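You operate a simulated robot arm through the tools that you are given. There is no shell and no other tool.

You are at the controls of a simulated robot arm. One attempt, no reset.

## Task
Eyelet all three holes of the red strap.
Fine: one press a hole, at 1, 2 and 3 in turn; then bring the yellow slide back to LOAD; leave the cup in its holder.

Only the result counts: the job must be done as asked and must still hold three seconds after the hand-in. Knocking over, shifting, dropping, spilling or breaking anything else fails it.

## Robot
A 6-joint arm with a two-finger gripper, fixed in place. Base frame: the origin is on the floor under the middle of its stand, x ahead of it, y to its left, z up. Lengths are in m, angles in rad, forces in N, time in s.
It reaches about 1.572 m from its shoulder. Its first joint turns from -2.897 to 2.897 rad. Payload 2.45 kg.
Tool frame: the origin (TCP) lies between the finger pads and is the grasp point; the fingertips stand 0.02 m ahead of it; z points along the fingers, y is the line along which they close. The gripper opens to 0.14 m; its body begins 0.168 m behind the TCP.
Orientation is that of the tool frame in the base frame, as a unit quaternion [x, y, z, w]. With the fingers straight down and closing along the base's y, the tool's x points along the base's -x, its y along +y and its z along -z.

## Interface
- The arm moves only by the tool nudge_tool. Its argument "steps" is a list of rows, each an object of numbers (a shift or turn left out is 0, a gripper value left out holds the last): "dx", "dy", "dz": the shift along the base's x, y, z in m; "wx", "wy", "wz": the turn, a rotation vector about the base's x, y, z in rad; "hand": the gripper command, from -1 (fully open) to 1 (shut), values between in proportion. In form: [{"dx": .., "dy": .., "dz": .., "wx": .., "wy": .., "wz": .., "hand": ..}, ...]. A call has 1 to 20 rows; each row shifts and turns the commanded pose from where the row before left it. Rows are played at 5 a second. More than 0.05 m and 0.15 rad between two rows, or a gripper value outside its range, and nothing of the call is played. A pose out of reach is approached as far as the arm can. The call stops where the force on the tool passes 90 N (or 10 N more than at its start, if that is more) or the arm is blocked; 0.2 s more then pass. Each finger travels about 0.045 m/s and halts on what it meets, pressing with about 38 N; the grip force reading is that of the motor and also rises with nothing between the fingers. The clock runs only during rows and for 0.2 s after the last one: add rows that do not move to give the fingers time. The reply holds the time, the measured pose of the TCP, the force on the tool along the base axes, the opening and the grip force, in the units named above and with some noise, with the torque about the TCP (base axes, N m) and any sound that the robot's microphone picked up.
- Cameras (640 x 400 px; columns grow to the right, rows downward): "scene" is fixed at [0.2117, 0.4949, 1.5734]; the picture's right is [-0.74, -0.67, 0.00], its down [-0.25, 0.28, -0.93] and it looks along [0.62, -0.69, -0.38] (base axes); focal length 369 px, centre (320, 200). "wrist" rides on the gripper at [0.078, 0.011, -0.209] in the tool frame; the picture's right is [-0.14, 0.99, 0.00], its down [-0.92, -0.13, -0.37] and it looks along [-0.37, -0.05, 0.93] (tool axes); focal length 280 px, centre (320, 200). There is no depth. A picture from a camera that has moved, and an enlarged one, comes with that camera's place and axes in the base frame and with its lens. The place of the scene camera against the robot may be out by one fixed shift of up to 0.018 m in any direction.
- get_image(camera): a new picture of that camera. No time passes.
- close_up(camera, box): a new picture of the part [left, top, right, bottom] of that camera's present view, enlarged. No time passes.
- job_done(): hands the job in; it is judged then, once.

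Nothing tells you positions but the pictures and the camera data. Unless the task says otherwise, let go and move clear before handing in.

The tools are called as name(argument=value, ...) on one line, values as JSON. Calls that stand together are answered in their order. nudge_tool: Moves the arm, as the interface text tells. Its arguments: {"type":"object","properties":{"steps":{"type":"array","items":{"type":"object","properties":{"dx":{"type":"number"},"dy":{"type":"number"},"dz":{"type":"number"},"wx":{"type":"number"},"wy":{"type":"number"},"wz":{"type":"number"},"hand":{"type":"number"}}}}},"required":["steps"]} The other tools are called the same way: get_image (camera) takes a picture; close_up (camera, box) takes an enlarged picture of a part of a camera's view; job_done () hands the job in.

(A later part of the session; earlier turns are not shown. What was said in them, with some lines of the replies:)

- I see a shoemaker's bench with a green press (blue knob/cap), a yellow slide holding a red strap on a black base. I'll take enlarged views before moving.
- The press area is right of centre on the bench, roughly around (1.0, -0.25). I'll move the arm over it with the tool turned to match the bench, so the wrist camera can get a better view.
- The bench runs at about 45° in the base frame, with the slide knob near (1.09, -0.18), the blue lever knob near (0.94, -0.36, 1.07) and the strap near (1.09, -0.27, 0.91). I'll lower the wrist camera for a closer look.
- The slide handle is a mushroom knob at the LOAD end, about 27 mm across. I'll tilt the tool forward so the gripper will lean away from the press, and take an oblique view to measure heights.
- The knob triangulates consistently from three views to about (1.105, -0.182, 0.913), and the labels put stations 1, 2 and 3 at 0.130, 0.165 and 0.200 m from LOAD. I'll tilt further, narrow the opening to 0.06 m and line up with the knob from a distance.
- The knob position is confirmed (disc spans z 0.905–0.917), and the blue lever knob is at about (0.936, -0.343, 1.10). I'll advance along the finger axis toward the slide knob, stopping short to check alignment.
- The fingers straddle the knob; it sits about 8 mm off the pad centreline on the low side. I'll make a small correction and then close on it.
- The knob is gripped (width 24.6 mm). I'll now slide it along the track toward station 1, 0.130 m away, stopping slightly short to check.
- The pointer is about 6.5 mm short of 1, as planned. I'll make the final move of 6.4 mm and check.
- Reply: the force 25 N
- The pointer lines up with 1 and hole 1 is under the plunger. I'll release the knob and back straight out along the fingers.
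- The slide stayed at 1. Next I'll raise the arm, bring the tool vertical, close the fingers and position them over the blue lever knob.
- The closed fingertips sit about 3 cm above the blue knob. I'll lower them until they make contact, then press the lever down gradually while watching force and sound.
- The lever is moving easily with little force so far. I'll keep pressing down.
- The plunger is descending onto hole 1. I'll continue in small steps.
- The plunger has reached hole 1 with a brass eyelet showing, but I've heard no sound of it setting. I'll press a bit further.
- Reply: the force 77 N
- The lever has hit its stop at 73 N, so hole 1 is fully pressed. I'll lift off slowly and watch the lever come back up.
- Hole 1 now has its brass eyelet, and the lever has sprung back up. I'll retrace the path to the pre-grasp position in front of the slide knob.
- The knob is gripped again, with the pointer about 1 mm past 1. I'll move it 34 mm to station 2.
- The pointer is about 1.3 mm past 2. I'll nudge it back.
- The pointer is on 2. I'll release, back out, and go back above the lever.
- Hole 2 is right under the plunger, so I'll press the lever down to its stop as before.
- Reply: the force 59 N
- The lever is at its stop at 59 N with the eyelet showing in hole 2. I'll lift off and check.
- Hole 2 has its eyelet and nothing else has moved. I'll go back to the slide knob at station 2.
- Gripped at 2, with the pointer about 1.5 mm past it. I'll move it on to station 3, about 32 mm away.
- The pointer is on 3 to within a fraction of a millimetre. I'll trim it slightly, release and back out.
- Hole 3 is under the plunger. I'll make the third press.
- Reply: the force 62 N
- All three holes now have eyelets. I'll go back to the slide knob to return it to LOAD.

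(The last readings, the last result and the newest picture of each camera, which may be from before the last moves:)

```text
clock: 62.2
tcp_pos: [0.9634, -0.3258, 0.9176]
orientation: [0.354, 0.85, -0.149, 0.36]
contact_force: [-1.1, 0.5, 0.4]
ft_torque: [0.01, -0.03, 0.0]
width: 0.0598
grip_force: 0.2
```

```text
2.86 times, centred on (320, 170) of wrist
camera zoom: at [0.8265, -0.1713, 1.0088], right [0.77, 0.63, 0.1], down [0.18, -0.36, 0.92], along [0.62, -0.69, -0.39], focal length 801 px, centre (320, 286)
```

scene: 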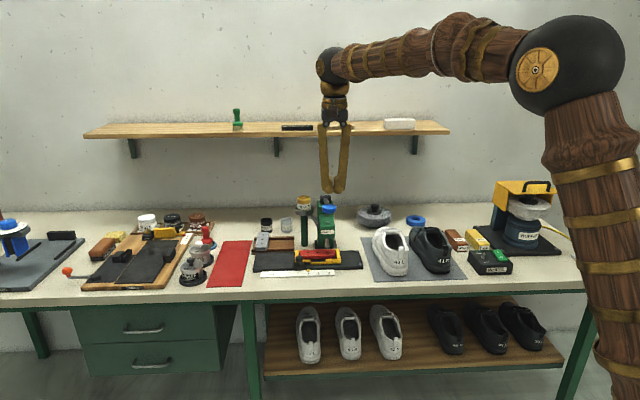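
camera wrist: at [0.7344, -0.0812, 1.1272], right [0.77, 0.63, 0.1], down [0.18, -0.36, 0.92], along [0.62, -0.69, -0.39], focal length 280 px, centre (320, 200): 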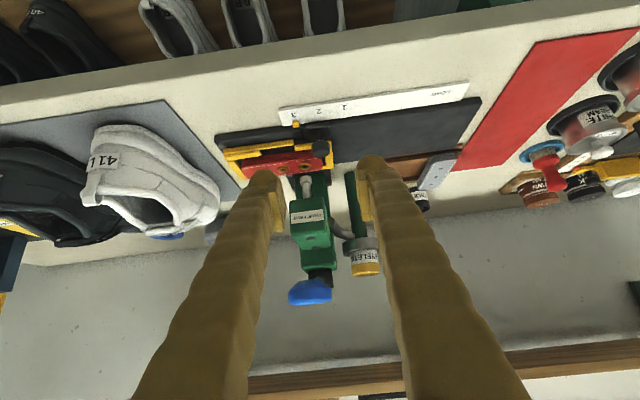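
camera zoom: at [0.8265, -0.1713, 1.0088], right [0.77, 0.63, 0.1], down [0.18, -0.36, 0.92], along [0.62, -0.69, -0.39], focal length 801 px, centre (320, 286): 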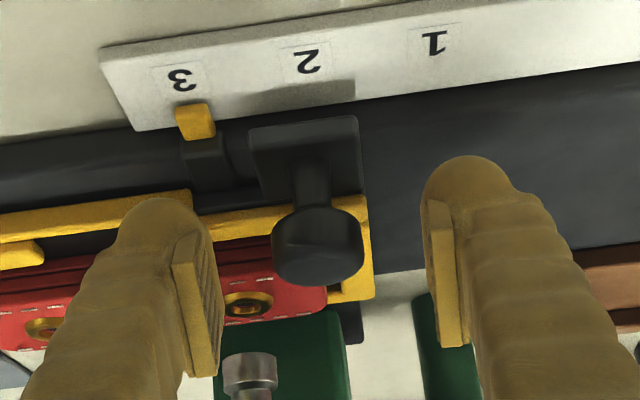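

nudge_tool(steps=[{"hand": 1.0}, {}, {}, {}, {}, {"dx": 0.01, "dy": 0.01}, {"dx": 0.0137, "dy": 0.0139}, {"dx": 0.0137, "dy": 0.0139}, {"dx": 0.0137, "dy": 0.0139}, {"dx": 0.0137, "dy": 0.0139}, {"dx": 0.0137, "dy": 0.0139}, {"dx": 0.0137, "dy": 0.0139}, {"dx": 0.0137, "dy": 0.0139}, {"dx": 0.0137, "dy": 0.0139}, {"dx": 0.0137, "dy": 0.0139}, {}, {}])

close_up(camera="scene", box=[250, 255, 300, 285])

close_up(camera="wrist", box=[220, 100, 420, 240])

```text
clock: 65.8
tcp_pos: [1.0968, -0.1883, 0.9177]
orientation: [0.352, 0.851, -0.148, 0.36]
contact_force: [9.9, -8.2, 16.1]
ft_torque: [-0.17, -0.19, 0.01]
width: 0.0248
grip_force: 45.6
```

```text
12.80 times, centred on (275, 270) of scene
camera zoom: at [0.2117, 0.4949, 1.5734], right [-0.74, -0.67, 0.0], down [-0.25, 0.28, -0.93], along [0.62, -0.69, -0.38], focal length 4721 px, centre (896, -696)
```

zoom: 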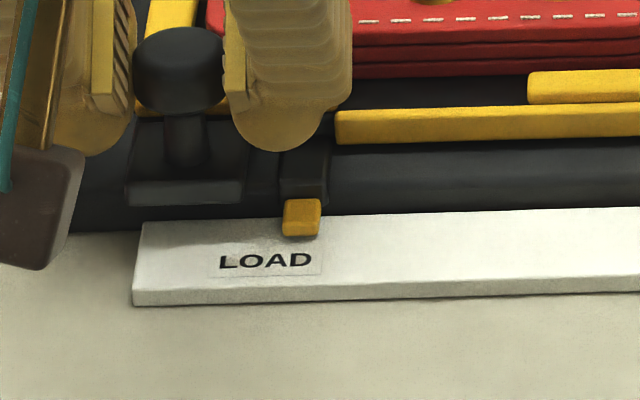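

```text
2.86 times, centred on (320, 170) of wrist
camera zoom: at [0.9597, -0.034, 1.0085], right [0.77, 0.63, 0.1], down [0.18, -0.36, 0.92], along [0.62, -0.69, -0.39], focal length 801 px, centre (320, 286)
```

zoom: 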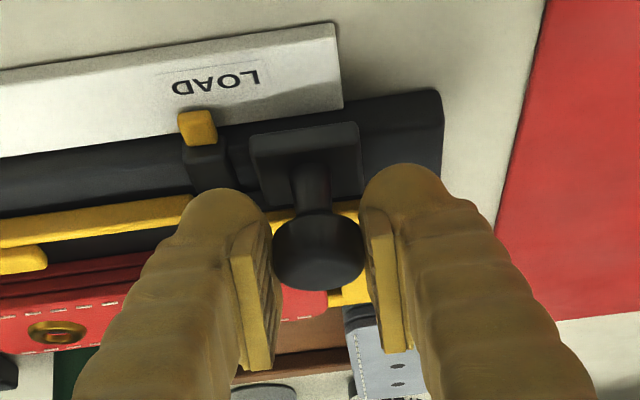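

The pointer is about 8 mm short of LOAD. I'll do the last bit gently.

nudge_tool(steps=[{"dx": 0.003, "dy": 0.003}, {"dx": 0.0028, "dy": 0.0028}, {}, {}])

close_up(camera="scene", box=[250, 255, 300, 285])

close_up(camera="wrist", box=[220, 100, 420, 240])

```text
clock: 66.8
tcp_pos: [1.1031, -0.1817, 0.9182]
orientation: [0.353, 0.851, -0.149, 0.36]
contact_force: [-37.9, 16.6, 12.2]
ft_torque: [0.33, 0.53, -0.15]
width: 0.0251
grip_force: 44.9
```

```text
12.80 times, centred on (275, 270) of scene
camera zoom: at [0.2117, 0.4949, 1.5734], right [-0.74, -0.67, 0.0], down [-0.25, 0.28, -0.93], along [0.62, -0.69, -0.38], focal length 4721 px, centre (896, -696)
```

zoom: 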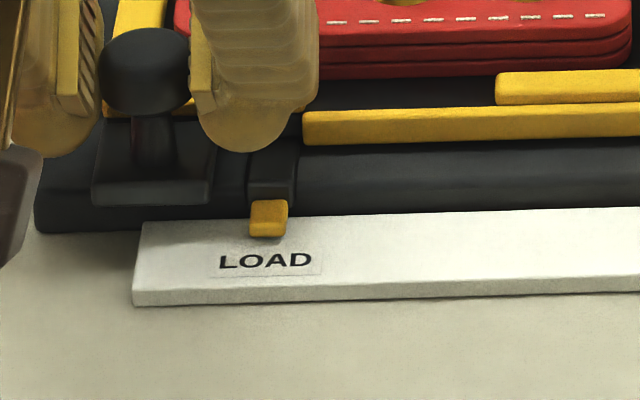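

```text
2.86 times, centred on (320, 170) of wrist
camera zoom: at [0.9662, -0.0276, 1.0087], right [0.77, 0.63, 0.1], down [0.18, -0.36, 0.92], along [0.61, -0.69, -0.39], focal length 801 px, centre (320, 286)
```

zoom: 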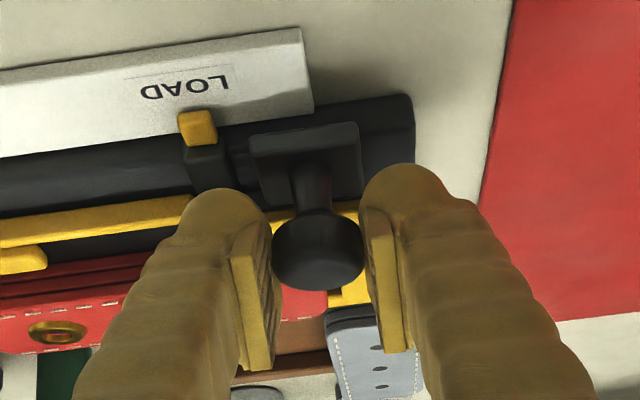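

The pointer is back at LOAD against its stop. I'll ease the side load, then release and back out.

nudge_tool(steps=[{"dx": -0.0016, "dy": 0.0012, "dz": 0.0006}, {}, {}])

close_up(camera="scene", box=[250, 255, 300, 285])

```text
clock: 67.6
tcp_pos: [1.1027, -0.1817, 0.9172]
orientation: [0.353, 0.851, -0.149, 0.359]
contact_force: [0.3, -1.7, -12.6]
ft_torque: [0.03, 0.02, -0.01]
width: 0.0248
grip_force: 44.9
```

```text
12.80 times, centred on (275, 270) of scene
camera zoom: at [0.2117, 0.4949, 1.5734], right [-0.74, -0.67, 0.0], down [-0.25, 0.28, -0.93], along [0.62, -0.69, -0.38], focal length 4721 px, centre (896, -696)
```

zoom: 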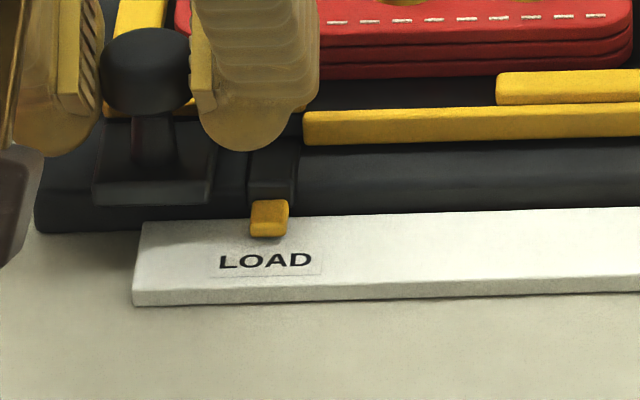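

nudge_tool(steps=[{"hand": 0.143}, {}, {}, {"dx": -0.01, "dy": 0.01, "dz": 0.0137}, {"dx": -0.0152, "dy": 0.0152, "dz": 0.0209}, {"dx": -0.0203, "dy": 0.0203, "dz": 0.0279}, {"dx": -0.0203, "dy": 0.0203, "dz": 0.0279}, {"dx": -0.0203, "dy": 0.0203, "dz": 0.0279}, {"dx": -0.0203, "dy": 0.0203, "dz": 0.0279}, {"dx": -0.02, "dy": 0.02, "dz": 0.03}, {"dx": -0.02, "dy": 0.02, "dz": 0.03}, {"dx": -0.02, "dy": 0.02, "dz": 0.03}, {}])

get_image(camera="scene")

close_up(camera="scene", box=[230, 180, 390, 290])

close_up(camera="scene", box=[250, 240, 310, 285])

get_image(camera="wrist")

```text
clock: 70.4
tcp_pos: [0.9341, -0.0162, 1.1546]
orientation: [0.353, 0.851, -0.149, 0.36]
contact_force: [0.8, -0.6, 0.4]
ft_torque: [0.02, -0.01, 0.01]
width: 0.0598
grip_force: 0.1
```

```text
taken
```

scene: 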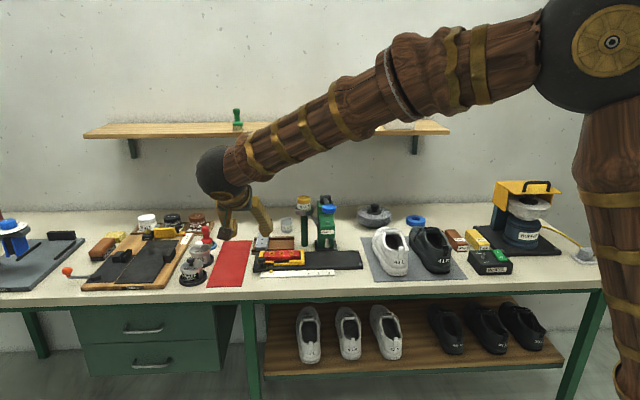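

```text
3.64 times, centred on (310, 235) of scene
camera zoom: at [0.2117, 0.4949, 1.5734], right [-0.74, -0.67, 0.0], down [-0.25, 0.28, -0.93], along [0.62, -0.69, -0.38], focal length 1341 px, centre (356, 73)
```

zoom: 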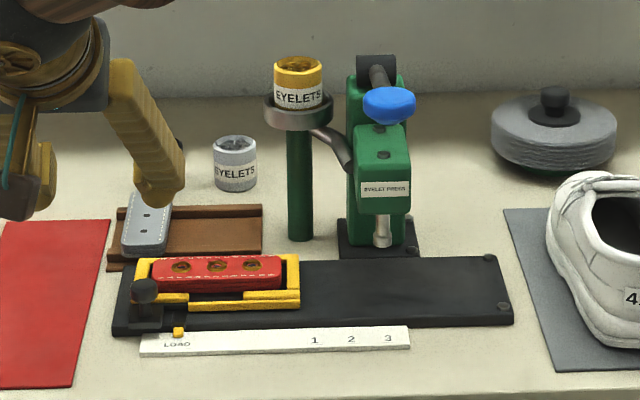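

```text
8.89 times, centred on (280, 262) of scene
camera zoom: at [0.2117, 0.4949, 1.5734], right [-0.74, -0.67, 0.0], down [-0.25, 0.28, -0.93], along [0.62, -0.69, -0.38], focal length 3278 px, centre (676, -356)
```

zoom: 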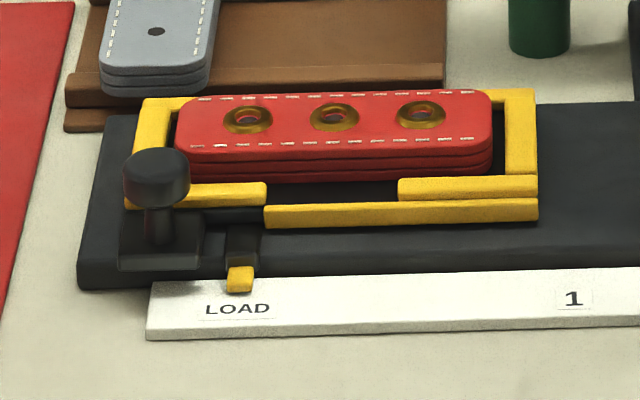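

```text
taken
camera wrist: at [0.7977, 0.1367, 1.2447], right [0.77, 0.63, 0.1], down [0.18, -0.36, 0.92], along [0.61, -0.69, -0.39], focal length 280 px, centre (320, 200)
```

wrist: 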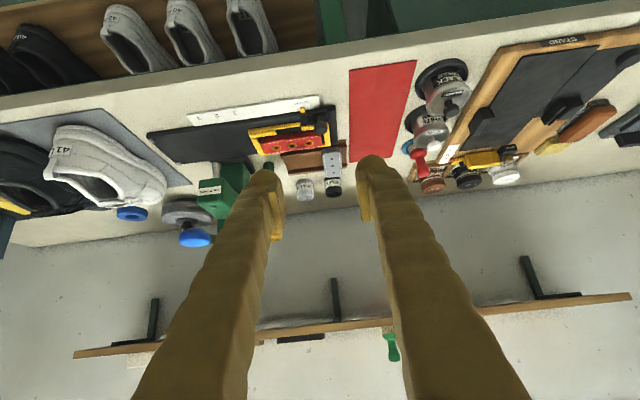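

All three holes of the red strap have brass eyelets, and the pointer is back at LOAD where it started. The cup is still in its holder, the lever is up, and the gripper is open and clear, so I'm handing in.

job_done()

```text
The job is handed in.
```

I've handed the job in: all three holes of the red strap now have brass eyelets. Each hole got one press, at 1, 2 and 3 in turn.

- **Slide:** the yellow slide is back at LOAD, with its pointer where it was at the start.
- **Cup:** the eyelet cup is still in its holder.
- **Everything else:** the press lever is back up. The final pictures show nothing knocked over or moved.
- **Arm:** it let go of the knob and moved clear before I handed in.

The microphone picked up no sound on any press. I judged each one by the lever reaching its stop and the eyelet showing in the pictures. The hand-in reply didn't say whether the job passed.
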